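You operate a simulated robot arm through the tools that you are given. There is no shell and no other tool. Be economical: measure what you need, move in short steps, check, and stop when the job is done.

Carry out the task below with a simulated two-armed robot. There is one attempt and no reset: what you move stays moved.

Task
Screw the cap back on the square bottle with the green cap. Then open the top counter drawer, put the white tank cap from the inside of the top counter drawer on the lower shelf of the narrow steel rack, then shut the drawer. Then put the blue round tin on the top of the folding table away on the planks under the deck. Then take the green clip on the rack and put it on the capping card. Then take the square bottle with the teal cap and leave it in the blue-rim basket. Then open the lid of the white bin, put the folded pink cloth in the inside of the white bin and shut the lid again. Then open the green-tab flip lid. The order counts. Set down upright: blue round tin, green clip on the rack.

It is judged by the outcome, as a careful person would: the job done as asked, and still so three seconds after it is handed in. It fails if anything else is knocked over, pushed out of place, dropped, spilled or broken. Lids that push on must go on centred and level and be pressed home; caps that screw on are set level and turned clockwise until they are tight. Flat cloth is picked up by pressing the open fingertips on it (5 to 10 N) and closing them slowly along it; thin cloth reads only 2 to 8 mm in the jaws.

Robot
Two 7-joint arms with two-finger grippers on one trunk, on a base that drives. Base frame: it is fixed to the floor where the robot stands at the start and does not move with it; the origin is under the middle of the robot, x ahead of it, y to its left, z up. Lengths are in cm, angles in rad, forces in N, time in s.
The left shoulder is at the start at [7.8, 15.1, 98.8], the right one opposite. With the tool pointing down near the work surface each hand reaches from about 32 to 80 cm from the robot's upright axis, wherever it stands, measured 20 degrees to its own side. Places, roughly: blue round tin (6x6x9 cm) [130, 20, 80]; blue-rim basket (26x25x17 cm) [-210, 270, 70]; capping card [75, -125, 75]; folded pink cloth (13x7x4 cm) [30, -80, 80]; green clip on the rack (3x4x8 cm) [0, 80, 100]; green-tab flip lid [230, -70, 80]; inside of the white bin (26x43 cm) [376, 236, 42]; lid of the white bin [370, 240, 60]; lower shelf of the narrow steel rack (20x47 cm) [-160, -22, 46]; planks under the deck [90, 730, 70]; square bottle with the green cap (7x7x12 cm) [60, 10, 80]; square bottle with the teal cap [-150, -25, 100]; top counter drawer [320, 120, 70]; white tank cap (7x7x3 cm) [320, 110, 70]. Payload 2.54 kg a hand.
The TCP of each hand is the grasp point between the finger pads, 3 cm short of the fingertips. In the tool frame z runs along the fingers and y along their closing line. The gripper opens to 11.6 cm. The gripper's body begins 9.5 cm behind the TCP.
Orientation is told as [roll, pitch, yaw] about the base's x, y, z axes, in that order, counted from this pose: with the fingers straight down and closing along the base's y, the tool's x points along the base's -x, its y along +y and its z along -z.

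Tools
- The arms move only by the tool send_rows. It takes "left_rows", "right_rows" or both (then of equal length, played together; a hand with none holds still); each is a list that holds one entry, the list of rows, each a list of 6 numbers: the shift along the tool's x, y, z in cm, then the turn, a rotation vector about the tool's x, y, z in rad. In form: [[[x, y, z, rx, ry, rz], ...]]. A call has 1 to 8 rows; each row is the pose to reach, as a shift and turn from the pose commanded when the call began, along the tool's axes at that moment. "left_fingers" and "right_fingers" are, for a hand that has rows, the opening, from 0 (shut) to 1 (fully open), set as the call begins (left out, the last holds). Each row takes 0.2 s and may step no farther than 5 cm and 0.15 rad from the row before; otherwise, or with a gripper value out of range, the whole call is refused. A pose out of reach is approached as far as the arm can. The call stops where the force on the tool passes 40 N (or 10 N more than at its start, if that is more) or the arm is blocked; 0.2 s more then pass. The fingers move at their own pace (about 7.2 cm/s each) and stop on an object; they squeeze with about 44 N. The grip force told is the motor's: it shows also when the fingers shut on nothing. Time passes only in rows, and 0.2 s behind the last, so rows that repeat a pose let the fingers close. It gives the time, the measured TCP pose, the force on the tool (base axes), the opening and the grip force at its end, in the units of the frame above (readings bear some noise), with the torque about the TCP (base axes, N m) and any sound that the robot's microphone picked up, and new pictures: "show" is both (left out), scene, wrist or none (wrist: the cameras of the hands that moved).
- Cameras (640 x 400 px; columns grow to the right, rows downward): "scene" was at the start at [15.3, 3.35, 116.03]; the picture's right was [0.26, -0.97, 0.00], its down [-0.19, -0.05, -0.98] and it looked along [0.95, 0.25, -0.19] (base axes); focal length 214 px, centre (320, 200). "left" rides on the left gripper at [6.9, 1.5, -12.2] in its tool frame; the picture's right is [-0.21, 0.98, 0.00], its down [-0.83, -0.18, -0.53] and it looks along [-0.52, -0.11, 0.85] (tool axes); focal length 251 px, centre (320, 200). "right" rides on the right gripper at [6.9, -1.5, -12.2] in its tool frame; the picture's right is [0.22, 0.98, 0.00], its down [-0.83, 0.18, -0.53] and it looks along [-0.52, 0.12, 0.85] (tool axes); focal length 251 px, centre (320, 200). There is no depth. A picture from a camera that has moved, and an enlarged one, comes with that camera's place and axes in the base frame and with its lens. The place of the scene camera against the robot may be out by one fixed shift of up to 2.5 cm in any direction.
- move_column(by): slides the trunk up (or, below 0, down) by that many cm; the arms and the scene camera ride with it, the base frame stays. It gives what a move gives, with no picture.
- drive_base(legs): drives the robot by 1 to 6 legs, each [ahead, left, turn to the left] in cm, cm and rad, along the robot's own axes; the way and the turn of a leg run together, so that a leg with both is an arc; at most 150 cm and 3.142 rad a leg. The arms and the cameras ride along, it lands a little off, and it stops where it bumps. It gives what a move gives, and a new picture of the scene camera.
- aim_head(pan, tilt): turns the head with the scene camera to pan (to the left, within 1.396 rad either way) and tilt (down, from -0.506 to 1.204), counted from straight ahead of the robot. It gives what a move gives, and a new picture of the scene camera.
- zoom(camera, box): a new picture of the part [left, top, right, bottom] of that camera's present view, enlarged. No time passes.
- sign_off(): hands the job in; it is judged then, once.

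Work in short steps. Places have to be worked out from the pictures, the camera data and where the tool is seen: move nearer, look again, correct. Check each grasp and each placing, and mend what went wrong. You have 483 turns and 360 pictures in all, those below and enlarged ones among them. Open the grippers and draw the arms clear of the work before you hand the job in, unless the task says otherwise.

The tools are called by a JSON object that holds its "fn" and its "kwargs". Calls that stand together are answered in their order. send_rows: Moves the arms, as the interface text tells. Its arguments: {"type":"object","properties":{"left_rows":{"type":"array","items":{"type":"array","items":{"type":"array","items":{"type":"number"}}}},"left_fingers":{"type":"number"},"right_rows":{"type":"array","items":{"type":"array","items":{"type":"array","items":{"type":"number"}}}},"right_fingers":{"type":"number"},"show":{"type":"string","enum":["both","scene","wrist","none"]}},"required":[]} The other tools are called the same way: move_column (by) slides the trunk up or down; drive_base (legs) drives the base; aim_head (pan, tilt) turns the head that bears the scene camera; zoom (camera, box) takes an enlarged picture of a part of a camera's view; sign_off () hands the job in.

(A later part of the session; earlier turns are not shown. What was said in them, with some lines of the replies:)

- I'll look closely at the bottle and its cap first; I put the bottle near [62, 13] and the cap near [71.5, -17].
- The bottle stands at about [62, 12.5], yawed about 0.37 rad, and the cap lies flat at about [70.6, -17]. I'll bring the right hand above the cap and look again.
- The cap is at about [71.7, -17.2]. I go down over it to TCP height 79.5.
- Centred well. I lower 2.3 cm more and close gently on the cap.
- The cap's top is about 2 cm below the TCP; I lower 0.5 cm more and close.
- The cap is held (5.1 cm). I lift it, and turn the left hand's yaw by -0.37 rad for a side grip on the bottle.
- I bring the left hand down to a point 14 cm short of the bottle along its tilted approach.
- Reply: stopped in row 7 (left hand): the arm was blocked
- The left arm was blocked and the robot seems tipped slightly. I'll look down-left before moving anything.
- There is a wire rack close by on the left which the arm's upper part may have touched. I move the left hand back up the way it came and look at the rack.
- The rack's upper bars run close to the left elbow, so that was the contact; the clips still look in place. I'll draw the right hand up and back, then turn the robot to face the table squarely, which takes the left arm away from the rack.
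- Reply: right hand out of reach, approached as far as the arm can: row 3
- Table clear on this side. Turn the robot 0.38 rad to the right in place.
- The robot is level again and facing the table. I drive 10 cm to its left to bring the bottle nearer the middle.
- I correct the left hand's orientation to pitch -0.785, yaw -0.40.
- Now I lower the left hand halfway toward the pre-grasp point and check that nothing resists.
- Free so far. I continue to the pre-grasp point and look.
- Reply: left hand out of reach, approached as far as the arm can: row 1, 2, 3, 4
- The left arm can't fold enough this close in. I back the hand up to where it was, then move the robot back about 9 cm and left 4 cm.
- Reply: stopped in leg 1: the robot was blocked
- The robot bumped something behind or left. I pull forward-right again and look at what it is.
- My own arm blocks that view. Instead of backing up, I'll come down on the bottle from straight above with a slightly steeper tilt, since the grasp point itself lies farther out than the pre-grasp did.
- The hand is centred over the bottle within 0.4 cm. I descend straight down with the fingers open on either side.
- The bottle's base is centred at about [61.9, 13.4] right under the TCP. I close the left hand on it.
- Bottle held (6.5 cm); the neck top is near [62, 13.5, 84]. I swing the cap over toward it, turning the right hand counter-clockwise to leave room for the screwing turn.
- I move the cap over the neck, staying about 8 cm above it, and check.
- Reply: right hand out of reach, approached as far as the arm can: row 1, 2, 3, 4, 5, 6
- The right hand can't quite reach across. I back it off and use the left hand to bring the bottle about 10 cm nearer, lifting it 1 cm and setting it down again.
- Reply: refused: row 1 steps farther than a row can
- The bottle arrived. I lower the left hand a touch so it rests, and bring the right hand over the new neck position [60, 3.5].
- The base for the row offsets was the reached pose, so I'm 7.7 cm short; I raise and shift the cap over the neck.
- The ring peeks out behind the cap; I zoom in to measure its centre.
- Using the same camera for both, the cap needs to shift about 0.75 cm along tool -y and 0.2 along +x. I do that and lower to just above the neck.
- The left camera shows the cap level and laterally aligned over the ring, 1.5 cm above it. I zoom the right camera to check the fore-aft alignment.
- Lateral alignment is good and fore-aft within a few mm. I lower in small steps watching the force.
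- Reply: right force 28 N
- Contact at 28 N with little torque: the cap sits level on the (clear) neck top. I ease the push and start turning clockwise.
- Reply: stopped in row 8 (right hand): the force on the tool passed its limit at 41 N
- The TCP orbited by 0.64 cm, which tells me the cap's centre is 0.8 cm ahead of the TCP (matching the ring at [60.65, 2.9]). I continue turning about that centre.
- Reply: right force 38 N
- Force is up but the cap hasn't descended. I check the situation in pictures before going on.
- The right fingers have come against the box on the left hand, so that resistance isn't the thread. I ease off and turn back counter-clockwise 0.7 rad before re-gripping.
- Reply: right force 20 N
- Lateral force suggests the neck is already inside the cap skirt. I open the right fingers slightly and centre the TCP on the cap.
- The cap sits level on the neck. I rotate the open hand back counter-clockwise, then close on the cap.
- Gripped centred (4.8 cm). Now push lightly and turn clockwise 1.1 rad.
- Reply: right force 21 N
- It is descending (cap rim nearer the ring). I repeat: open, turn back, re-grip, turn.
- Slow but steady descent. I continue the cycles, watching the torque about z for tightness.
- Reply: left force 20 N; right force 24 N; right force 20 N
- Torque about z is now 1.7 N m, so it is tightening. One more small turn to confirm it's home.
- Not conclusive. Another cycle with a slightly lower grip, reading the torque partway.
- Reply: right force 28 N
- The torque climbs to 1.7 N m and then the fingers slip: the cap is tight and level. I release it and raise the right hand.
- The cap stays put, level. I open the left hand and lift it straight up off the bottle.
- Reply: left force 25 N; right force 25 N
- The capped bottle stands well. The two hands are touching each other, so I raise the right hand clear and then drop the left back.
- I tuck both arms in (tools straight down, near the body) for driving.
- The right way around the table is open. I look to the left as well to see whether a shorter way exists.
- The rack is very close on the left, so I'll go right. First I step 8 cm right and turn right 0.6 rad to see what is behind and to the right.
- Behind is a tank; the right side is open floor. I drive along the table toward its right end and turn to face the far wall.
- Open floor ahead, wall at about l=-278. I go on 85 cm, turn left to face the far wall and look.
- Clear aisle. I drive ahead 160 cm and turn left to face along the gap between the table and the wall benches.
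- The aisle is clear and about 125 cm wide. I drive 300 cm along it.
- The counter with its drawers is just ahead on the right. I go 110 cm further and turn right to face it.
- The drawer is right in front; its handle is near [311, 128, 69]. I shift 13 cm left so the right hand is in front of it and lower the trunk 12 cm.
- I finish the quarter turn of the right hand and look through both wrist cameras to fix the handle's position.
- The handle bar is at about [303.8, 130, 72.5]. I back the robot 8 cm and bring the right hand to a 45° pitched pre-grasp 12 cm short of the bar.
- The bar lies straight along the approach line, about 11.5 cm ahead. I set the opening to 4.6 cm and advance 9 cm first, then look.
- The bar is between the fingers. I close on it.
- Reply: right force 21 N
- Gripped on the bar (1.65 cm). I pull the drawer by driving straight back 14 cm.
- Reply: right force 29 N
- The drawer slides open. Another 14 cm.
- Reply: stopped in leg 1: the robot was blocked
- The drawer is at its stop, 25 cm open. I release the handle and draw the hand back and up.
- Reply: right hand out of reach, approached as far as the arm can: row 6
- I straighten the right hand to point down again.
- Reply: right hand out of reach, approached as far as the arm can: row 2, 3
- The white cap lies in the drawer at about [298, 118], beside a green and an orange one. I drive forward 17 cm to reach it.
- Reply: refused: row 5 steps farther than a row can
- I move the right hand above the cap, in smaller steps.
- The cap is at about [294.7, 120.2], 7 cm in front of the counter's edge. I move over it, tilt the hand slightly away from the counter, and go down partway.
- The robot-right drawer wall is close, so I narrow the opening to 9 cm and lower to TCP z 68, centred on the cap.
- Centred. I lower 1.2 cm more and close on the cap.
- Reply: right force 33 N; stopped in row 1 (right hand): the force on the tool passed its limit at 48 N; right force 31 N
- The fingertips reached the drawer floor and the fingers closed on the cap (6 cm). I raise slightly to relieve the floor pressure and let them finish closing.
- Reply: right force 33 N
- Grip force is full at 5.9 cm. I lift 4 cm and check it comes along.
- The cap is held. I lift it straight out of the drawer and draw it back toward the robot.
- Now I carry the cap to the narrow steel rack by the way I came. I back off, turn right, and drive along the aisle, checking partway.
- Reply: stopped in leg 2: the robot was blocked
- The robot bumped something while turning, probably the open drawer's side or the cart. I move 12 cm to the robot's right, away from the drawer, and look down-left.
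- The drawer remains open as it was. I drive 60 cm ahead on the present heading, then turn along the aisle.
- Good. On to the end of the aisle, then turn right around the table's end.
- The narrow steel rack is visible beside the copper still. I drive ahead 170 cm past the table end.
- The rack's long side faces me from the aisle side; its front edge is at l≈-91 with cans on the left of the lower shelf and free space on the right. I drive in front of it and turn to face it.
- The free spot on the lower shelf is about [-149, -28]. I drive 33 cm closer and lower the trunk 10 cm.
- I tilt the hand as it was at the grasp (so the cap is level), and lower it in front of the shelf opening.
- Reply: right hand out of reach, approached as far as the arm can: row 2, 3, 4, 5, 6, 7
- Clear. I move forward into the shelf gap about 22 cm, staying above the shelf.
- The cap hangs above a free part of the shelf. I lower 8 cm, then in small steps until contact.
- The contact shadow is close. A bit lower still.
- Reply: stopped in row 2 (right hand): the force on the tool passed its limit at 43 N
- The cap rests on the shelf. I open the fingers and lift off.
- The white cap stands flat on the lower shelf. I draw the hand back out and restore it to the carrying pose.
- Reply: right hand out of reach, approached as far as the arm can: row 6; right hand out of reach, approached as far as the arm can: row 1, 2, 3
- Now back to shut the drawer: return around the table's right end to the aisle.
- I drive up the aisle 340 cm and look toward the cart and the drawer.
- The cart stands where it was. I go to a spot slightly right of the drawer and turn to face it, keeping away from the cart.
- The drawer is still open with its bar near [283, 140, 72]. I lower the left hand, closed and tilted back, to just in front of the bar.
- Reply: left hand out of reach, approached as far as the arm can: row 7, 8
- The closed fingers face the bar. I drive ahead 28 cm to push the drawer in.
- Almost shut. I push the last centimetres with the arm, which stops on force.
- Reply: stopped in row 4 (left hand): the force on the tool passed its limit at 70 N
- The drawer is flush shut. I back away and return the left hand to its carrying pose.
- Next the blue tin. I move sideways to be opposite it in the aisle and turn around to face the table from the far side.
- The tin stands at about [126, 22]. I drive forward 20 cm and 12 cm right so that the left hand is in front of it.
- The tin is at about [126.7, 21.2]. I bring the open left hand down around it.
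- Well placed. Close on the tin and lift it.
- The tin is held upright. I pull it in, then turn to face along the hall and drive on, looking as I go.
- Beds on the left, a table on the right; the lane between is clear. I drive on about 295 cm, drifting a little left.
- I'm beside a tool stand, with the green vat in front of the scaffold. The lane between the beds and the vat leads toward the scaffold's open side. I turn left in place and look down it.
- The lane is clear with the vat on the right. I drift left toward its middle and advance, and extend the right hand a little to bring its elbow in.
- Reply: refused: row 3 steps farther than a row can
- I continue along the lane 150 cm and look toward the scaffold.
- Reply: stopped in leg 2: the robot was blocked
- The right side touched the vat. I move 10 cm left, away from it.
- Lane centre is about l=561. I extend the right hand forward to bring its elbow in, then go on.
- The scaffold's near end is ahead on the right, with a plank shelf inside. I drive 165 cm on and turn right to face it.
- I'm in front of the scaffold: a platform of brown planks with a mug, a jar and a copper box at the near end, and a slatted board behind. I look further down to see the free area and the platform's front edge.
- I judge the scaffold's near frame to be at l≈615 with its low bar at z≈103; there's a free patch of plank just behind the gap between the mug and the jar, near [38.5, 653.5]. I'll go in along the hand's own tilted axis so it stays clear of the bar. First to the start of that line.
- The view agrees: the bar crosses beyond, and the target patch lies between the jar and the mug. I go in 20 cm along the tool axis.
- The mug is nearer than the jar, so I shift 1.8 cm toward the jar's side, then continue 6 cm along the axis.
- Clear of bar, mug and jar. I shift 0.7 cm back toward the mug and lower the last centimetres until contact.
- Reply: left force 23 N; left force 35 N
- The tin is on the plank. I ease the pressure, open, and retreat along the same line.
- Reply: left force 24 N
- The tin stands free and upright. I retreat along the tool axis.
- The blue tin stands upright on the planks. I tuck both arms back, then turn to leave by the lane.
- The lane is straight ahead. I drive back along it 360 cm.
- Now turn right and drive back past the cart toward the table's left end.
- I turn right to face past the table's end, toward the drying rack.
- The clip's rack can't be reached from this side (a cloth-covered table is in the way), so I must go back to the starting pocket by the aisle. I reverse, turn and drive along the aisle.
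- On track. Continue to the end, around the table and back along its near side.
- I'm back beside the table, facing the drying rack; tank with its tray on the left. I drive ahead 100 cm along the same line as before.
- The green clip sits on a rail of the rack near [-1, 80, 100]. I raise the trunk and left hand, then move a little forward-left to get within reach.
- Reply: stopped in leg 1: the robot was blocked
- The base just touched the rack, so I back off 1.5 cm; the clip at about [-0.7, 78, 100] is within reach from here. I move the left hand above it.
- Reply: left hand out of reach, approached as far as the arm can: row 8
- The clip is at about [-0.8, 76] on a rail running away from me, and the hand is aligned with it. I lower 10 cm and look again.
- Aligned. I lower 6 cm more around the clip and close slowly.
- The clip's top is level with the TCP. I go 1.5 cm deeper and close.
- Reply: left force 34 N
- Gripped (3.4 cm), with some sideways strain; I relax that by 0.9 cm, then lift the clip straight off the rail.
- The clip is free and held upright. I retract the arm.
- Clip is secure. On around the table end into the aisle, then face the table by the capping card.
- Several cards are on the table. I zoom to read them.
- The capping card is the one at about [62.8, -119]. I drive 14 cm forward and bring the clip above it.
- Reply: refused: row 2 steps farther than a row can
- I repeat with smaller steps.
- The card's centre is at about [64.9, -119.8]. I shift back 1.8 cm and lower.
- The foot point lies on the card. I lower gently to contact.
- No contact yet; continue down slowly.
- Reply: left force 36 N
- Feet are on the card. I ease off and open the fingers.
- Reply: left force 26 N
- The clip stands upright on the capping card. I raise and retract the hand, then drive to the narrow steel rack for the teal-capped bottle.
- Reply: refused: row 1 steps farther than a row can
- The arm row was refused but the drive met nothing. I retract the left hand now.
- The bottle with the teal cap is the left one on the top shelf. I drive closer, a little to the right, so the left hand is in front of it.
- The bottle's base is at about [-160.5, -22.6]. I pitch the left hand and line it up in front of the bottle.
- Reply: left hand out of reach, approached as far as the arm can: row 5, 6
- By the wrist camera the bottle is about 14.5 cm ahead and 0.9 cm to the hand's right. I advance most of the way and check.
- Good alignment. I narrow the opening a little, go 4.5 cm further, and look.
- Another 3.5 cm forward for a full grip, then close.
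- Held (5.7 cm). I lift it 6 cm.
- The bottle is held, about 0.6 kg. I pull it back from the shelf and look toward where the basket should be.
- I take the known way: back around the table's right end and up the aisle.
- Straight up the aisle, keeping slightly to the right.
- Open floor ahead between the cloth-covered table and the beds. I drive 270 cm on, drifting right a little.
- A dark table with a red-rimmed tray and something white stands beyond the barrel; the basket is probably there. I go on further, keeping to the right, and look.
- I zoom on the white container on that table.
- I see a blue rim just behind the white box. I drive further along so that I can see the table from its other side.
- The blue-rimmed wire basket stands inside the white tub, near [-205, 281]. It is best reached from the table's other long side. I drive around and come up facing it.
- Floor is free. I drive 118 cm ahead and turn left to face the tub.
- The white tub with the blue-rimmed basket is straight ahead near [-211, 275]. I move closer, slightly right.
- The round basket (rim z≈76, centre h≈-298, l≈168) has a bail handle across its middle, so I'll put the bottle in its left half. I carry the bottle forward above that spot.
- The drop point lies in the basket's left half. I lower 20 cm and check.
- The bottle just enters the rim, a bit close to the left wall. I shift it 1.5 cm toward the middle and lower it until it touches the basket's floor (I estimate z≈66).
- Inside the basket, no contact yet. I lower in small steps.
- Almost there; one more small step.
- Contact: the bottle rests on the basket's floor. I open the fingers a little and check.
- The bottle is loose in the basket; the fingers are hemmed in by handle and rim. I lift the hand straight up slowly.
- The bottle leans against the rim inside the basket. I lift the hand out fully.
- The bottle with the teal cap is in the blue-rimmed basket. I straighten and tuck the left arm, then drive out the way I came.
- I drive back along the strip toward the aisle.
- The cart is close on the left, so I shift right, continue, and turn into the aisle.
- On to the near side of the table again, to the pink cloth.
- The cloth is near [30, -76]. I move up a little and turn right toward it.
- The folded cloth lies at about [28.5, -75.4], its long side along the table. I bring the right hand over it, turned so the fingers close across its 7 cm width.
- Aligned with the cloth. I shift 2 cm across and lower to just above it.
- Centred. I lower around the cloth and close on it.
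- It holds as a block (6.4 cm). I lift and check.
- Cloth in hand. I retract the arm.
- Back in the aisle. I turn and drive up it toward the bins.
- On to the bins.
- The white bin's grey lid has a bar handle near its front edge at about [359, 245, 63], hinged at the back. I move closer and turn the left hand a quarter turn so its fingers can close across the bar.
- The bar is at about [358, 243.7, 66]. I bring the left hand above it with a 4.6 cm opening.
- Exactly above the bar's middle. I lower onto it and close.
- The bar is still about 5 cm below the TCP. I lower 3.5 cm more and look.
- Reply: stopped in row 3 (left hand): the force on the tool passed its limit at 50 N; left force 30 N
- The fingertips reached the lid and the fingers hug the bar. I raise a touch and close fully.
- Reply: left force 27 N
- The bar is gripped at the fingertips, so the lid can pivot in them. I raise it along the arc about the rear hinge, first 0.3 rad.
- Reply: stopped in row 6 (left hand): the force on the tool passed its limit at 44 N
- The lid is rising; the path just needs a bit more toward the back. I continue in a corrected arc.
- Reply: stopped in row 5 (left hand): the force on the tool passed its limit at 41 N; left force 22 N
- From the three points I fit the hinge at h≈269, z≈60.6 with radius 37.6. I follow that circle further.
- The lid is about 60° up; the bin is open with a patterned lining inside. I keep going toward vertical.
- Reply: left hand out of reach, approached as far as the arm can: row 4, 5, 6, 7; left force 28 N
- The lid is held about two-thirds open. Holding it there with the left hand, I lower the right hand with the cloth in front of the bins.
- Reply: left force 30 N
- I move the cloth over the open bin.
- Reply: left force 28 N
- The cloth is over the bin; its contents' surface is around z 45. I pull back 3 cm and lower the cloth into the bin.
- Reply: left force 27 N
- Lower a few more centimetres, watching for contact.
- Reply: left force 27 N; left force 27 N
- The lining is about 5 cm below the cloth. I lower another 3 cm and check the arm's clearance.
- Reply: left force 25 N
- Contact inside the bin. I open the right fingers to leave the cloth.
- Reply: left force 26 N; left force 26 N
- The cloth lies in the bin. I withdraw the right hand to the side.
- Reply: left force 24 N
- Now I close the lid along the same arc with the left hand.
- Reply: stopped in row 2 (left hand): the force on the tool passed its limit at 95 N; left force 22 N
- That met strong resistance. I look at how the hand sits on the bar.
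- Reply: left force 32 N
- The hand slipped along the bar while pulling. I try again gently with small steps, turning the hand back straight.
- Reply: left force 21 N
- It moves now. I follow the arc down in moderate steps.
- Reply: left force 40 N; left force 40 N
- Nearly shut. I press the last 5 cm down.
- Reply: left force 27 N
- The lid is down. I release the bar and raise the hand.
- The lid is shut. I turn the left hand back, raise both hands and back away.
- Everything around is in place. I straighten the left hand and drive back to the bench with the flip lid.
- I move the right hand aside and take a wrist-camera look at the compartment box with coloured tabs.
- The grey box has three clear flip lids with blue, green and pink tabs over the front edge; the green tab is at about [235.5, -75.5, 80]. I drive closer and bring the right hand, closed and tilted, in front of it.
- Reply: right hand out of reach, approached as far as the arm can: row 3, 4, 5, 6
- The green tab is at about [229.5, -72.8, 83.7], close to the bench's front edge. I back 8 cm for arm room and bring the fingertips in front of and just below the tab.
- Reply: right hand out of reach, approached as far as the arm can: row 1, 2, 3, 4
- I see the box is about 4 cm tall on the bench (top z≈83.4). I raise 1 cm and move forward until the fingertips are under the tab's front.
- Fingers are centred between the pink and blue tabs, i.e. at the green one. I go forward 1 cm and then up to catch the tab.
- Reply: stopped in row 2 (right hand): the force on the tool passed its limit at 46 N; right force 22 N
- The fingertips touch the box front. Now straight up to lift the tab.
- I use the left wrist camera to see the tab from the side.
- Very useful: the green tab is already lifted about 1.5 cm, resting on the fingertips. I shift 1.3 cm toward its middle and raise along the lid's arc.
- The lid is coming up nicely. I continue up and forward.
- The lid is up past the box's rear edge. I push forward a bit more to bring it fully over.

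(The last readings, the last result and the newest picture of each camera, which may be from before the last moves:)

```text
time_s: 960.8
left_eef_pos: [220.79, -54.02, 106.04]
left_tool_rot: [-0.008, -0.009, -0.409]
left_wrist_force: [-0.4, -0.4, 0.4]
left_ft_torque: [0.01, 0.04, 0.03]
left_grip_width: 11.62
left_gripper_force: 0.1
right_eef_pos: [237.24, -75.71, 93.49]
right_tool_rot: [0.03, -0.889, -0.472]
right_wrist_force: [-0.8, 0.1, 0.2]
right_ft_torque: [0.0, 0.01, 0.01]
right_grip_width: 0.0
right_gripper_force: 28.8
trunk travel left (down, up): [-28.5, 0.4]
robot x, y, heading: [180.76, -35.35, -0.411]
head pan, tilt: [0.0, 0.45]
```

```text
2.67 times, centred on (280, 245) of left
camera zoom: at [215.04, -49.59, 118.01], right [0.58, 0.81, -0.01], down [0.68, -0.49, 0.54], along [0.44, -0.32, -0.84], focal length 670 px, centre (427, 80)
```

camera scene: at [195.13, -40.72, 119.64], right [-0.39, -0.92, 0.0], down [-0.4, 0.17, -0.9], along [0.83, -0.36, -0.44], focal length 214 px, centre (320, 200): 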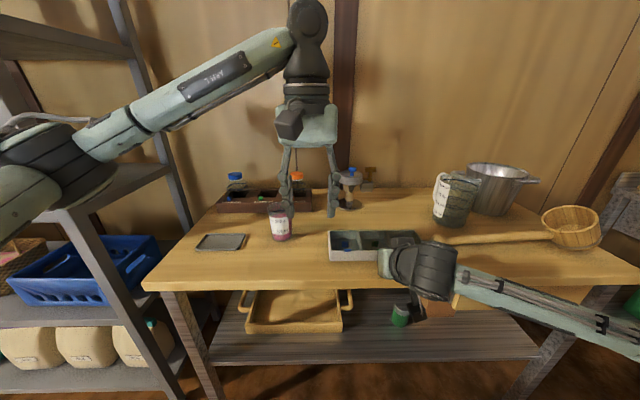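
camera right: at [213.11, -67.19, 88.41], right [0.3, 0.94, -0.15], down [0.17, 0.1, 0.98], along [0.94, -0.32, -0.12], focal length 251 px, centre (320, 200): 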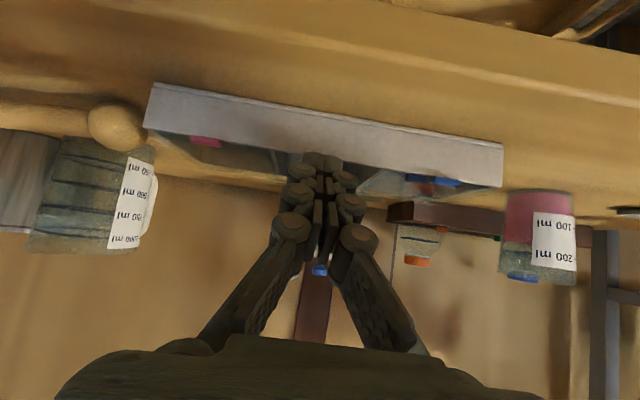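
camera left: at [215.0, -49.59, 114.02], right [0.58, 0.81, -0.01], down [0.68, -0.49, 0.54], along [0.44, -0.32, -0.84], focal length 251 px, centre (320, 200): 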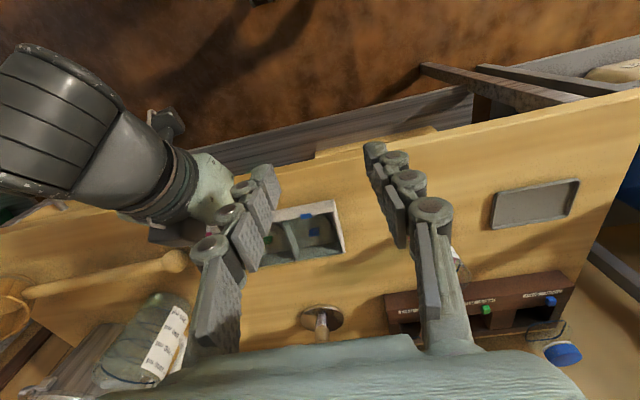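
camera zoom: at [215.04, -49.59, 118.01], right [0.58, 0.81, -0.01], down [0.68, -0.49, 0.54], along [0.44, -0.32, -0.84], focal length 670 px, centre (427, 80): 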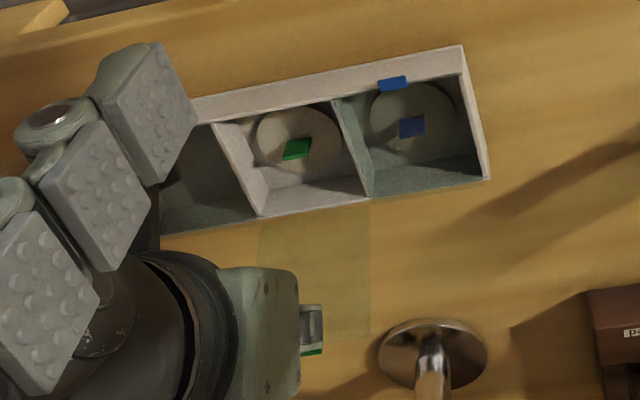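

The lid is past vertical, leaning back open. I withdraw the right hand backward and look.

{"fn": "send_rows", "kwargs": {"right_rows": [[[1.5, 0, -2, 0, 0, 0], [3.2, 0, -4.2, 0, 0, 0], [5, 0, -7, 0, 0, 0], [6.5, 0, -10.5, 0, 0, 0], [8, 0, -14, 0, 0, 0]]], "show": "scene"}}

{"fn": "zoom", "kwargs": {"camera": "left", "box": [190, 170, 370, 320]}}

{"fn": "zoom", "kwargs": {"camera": "scene", "box": [310, 200, 450, 280]}}

```text
time_s: 962.0
left_eef_pos: [220.89, -54.03, 105.97]
left_tool_rot: [-0.007, -0.01, -0.407]
left_wrist_force: [0.7, -0.9, -0.5]
left_ft_torque: [0.0, -0.01, 0.0]
left_grip_width: 11.62
left_gripper_force: 0.1
right_eef_pos: [222.68, -68.88, 95.94]
right_tool_rot: [0.028, -0.887, -0.471]
right_wrist_force: [0.1, 0.1, 0.0]
right_ft_torque: [0.0, 0.0, -0.01]
right_grip_width: 0.0
right_gripper_force: 28.3
trunk travel left (down, up): [-28.5, 0.4]
robot x, y, heading: [180.71, -34.64, -0.408]
head pan, tilt: [0.0, 0.45]
camera scene: at [195.02, -40.69, 119.65], right [-0.4, -0.92, 0.0], down [-0.4, 0.17, -0.9], along [0.83, -0.36, -0.43], focal length 214 px, centre (320, 200)
```

scene: 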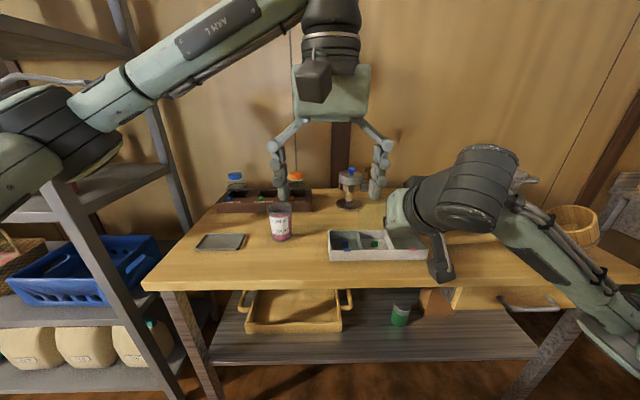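

```text
2.67 times, centred on (280, 245) of left
camera zoom: at [214.99, -49.56, 118.03], right [0.59, 0.81, -0.01], down [0.68, -0.49, 0.54], along [0.44, -0.32, -0.84], focal length 670 px, centre (427, 80)
```

zoom: 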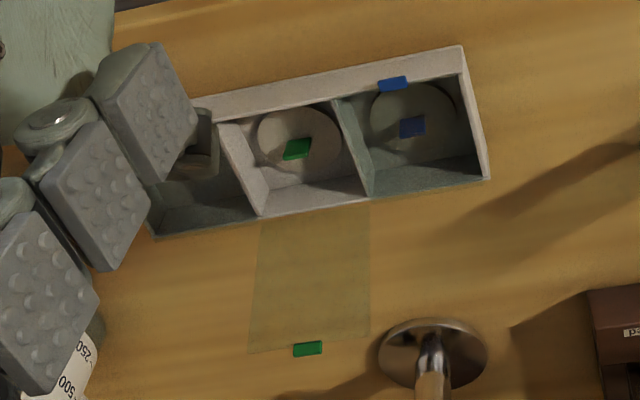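

```text
4.57 times, centred on (380, 240) of scene
camera zoom: at [195.02, -40.69, 119.65], right [-0.4, -0.92, 0.0], down [-0.4, 0.17, -0.9], along [0.83, -0.36, -0.43], focal length 980 px, centre (46, 17)
```

zoom: 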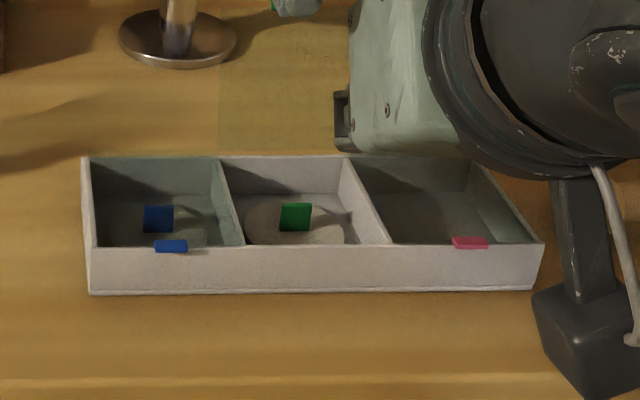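

The green-tab lid stands open. I back off, open the right gripper and draw both arms clear.

{"fn": "drive_base", "kwargs": {"legs": [[-9, 0, 0]]}}

{"fn": "send_rows", "kwargs": {"right_rows": [[[2, 0, -2, 0, 0.13, 0], [4, 0, -4, 0, 0.26, 0], [6, 0, -6, 0, 0.39, 0], [7, 0, -8, 0, 0.52, 0], [8, 0, -10, 0, 0.65, 0], [8, 0, -11, 0, 0.78, 0], [8, 0, -12, 0, 0.88, 0]]], "left_rows": [[[1, 0, -1, 0, 0, 0], [2, 0, -1, 0, 0, 0], [3, 0, -1, 0, 0, 0], [4, 0, -1, 0, 0, 0], [5, 0, -1, 0, 0, 0], [6, 0, -1, 0, 0, 0], [7, 0, -1, 0, 0, 0]]], "right_fingers": 1, "left_fingers": 1, "show": "scene"}}

{"fn": "zoom", "kwargs": {"camera": "scene", "box": [300, 180, 460, 290]}}

```text
time_s: 963.1
left_eef_pos: [212.47, -50.42, 106.1]
left_tool_rot: [-0.008, -0.008, -0.408]
left_wrist_force: [0.3, 0.7, 0.1]
left_ft_torque: [-0.01, -0.03, 0.01]
left_grip_width: 11.62
left_gripper_force: 0.0
right_eef_pos: [214.52, -65.31, 96.01]
right_tool_rot: [0.03, -0.889, -0.474]
right_wrist_force: [-0.3, -0.2, 0.1]
right_ft_torque: [0.03, -0.01, 0.05]
right_grip_width: 0.0
right_gripper_force: 28.3
trunk travel left (down, up): [-28.5, 0.4]
robot x, y, heading: [172.5, -32.02, -0.405]
head pan, tilt: [0.0, 0.45]
camera scene: at [186.62, -37.08, 119.66], right [-0.4, -0.92, 0.0], down [-0.4, 0.17, -0.9], along [0.83, -0.36, -0.43], focal length 214 px, centre (320, 200)
```

scene: 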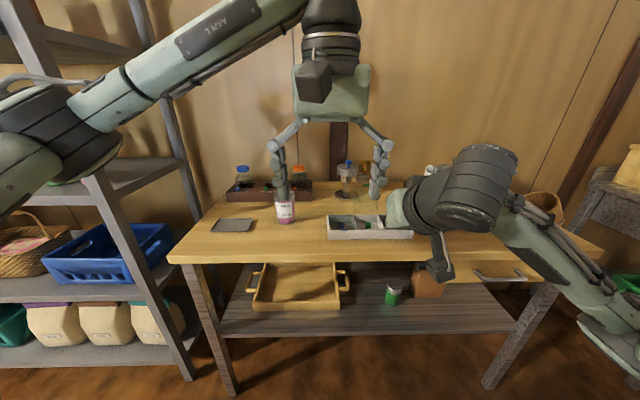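

```text
time_s: 964.7
left_eef_pos: [206.1, -47.65, 107.09]
left_tool_rot: [-0.011, -0.007, -0.409]
left_wrist_force: [0.4, 0.4, 0.0]
left_ft_torque: [0.0, 0.03, -0.04]
left_grip_width: 11.59
left_gripper_force: 0.2
right_eef_pos: [201.56, -59.31, 97.34]
right_tool_rot: [0.018, -0.009, -0.45]
right_wrist_force: [-0.3, -0.4, 0.4]
right_ft_torque: [0.01, -0.02, -0.01]
right_grip_width: 11.62
right_gripper_force: 0.1
trunk travel left (down, up): [-28.5, 0.4]
robot x, y, heading: [172.73, -31.59, -0.409]
head pan, tilt: [0.0, 0.45]
camera scene: at [186.68, -37.1, 119.65], right [-0.4, -0.92, 0.0], down [-0.4, 0.17, -0.9], along [0.83, -0.36, -0.44], focal length 214 px, centre (320, 200)
```

scene: 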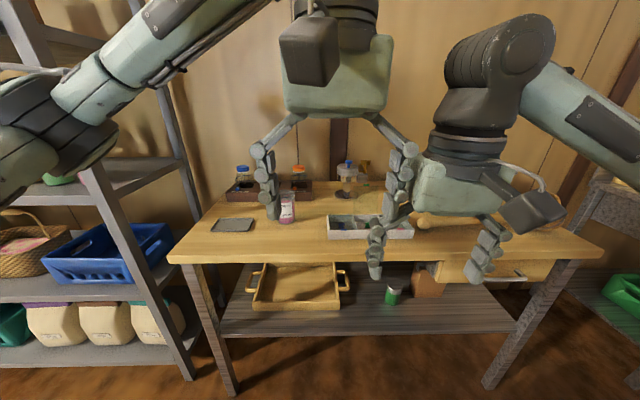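

```text
3.64 times, centred on (380, 235) of scene
camera zoom: at [186.68, -37.1, 119.65], right [-0.4, -0.92, 0.0], down [-0.4, 0.17, -0.9], along [0.83, -0.36, -0.44], focal length 780 px, centre (102, 73)
```

zoom: 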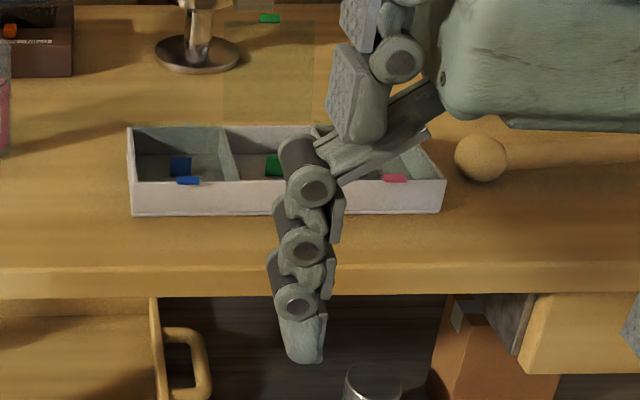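

The green lid remains open, both grippers are open and clear of the bench. I hand the job in.

{"fn": "sign_off", "kwargs": {}}

```text
The job is handed in.
```

I did all seven steps in the order you gave and handed the job in; the robot got no result back from the judging, so I can't say whether it passed.

- **Green cap:** screwed on level until it was tight. The bottle now stands about 10 cm from where it started.
- **Drawer and white tank cap:** the cap lies flat on the rack's lower shelf, and the drawer was shut only after that.
- **Blue tin:** upright on the planks under the deck, between the measuring jug and the lidded jar.
- **Green clip:** upright on the capping card.
- **Teal-capped bottle:** in the blue-rim basket, leaning against the rim rather than standing straight.
- **White bin:** the pink cloth is inside and the lid is shut. I picked the cloth up before opening the lid.
- **Green-tab lid:** open, leaning back past upright.

The robot bumped into things at several points:
- The left arm pressed on the wire drying rack early on, and the base touched that rack again later.
- The base probably brushed the cart once while turning.
- The right arm touched the green vat on the way to the deck.
- Once an arm move was refused and I drove off before tucking the arm in, so it passed low over the table end. I saw no contact.

I saw nothing knocked over, and the cart looked unmoved to within about 4 cm when I checked. I did not recheck the vat.
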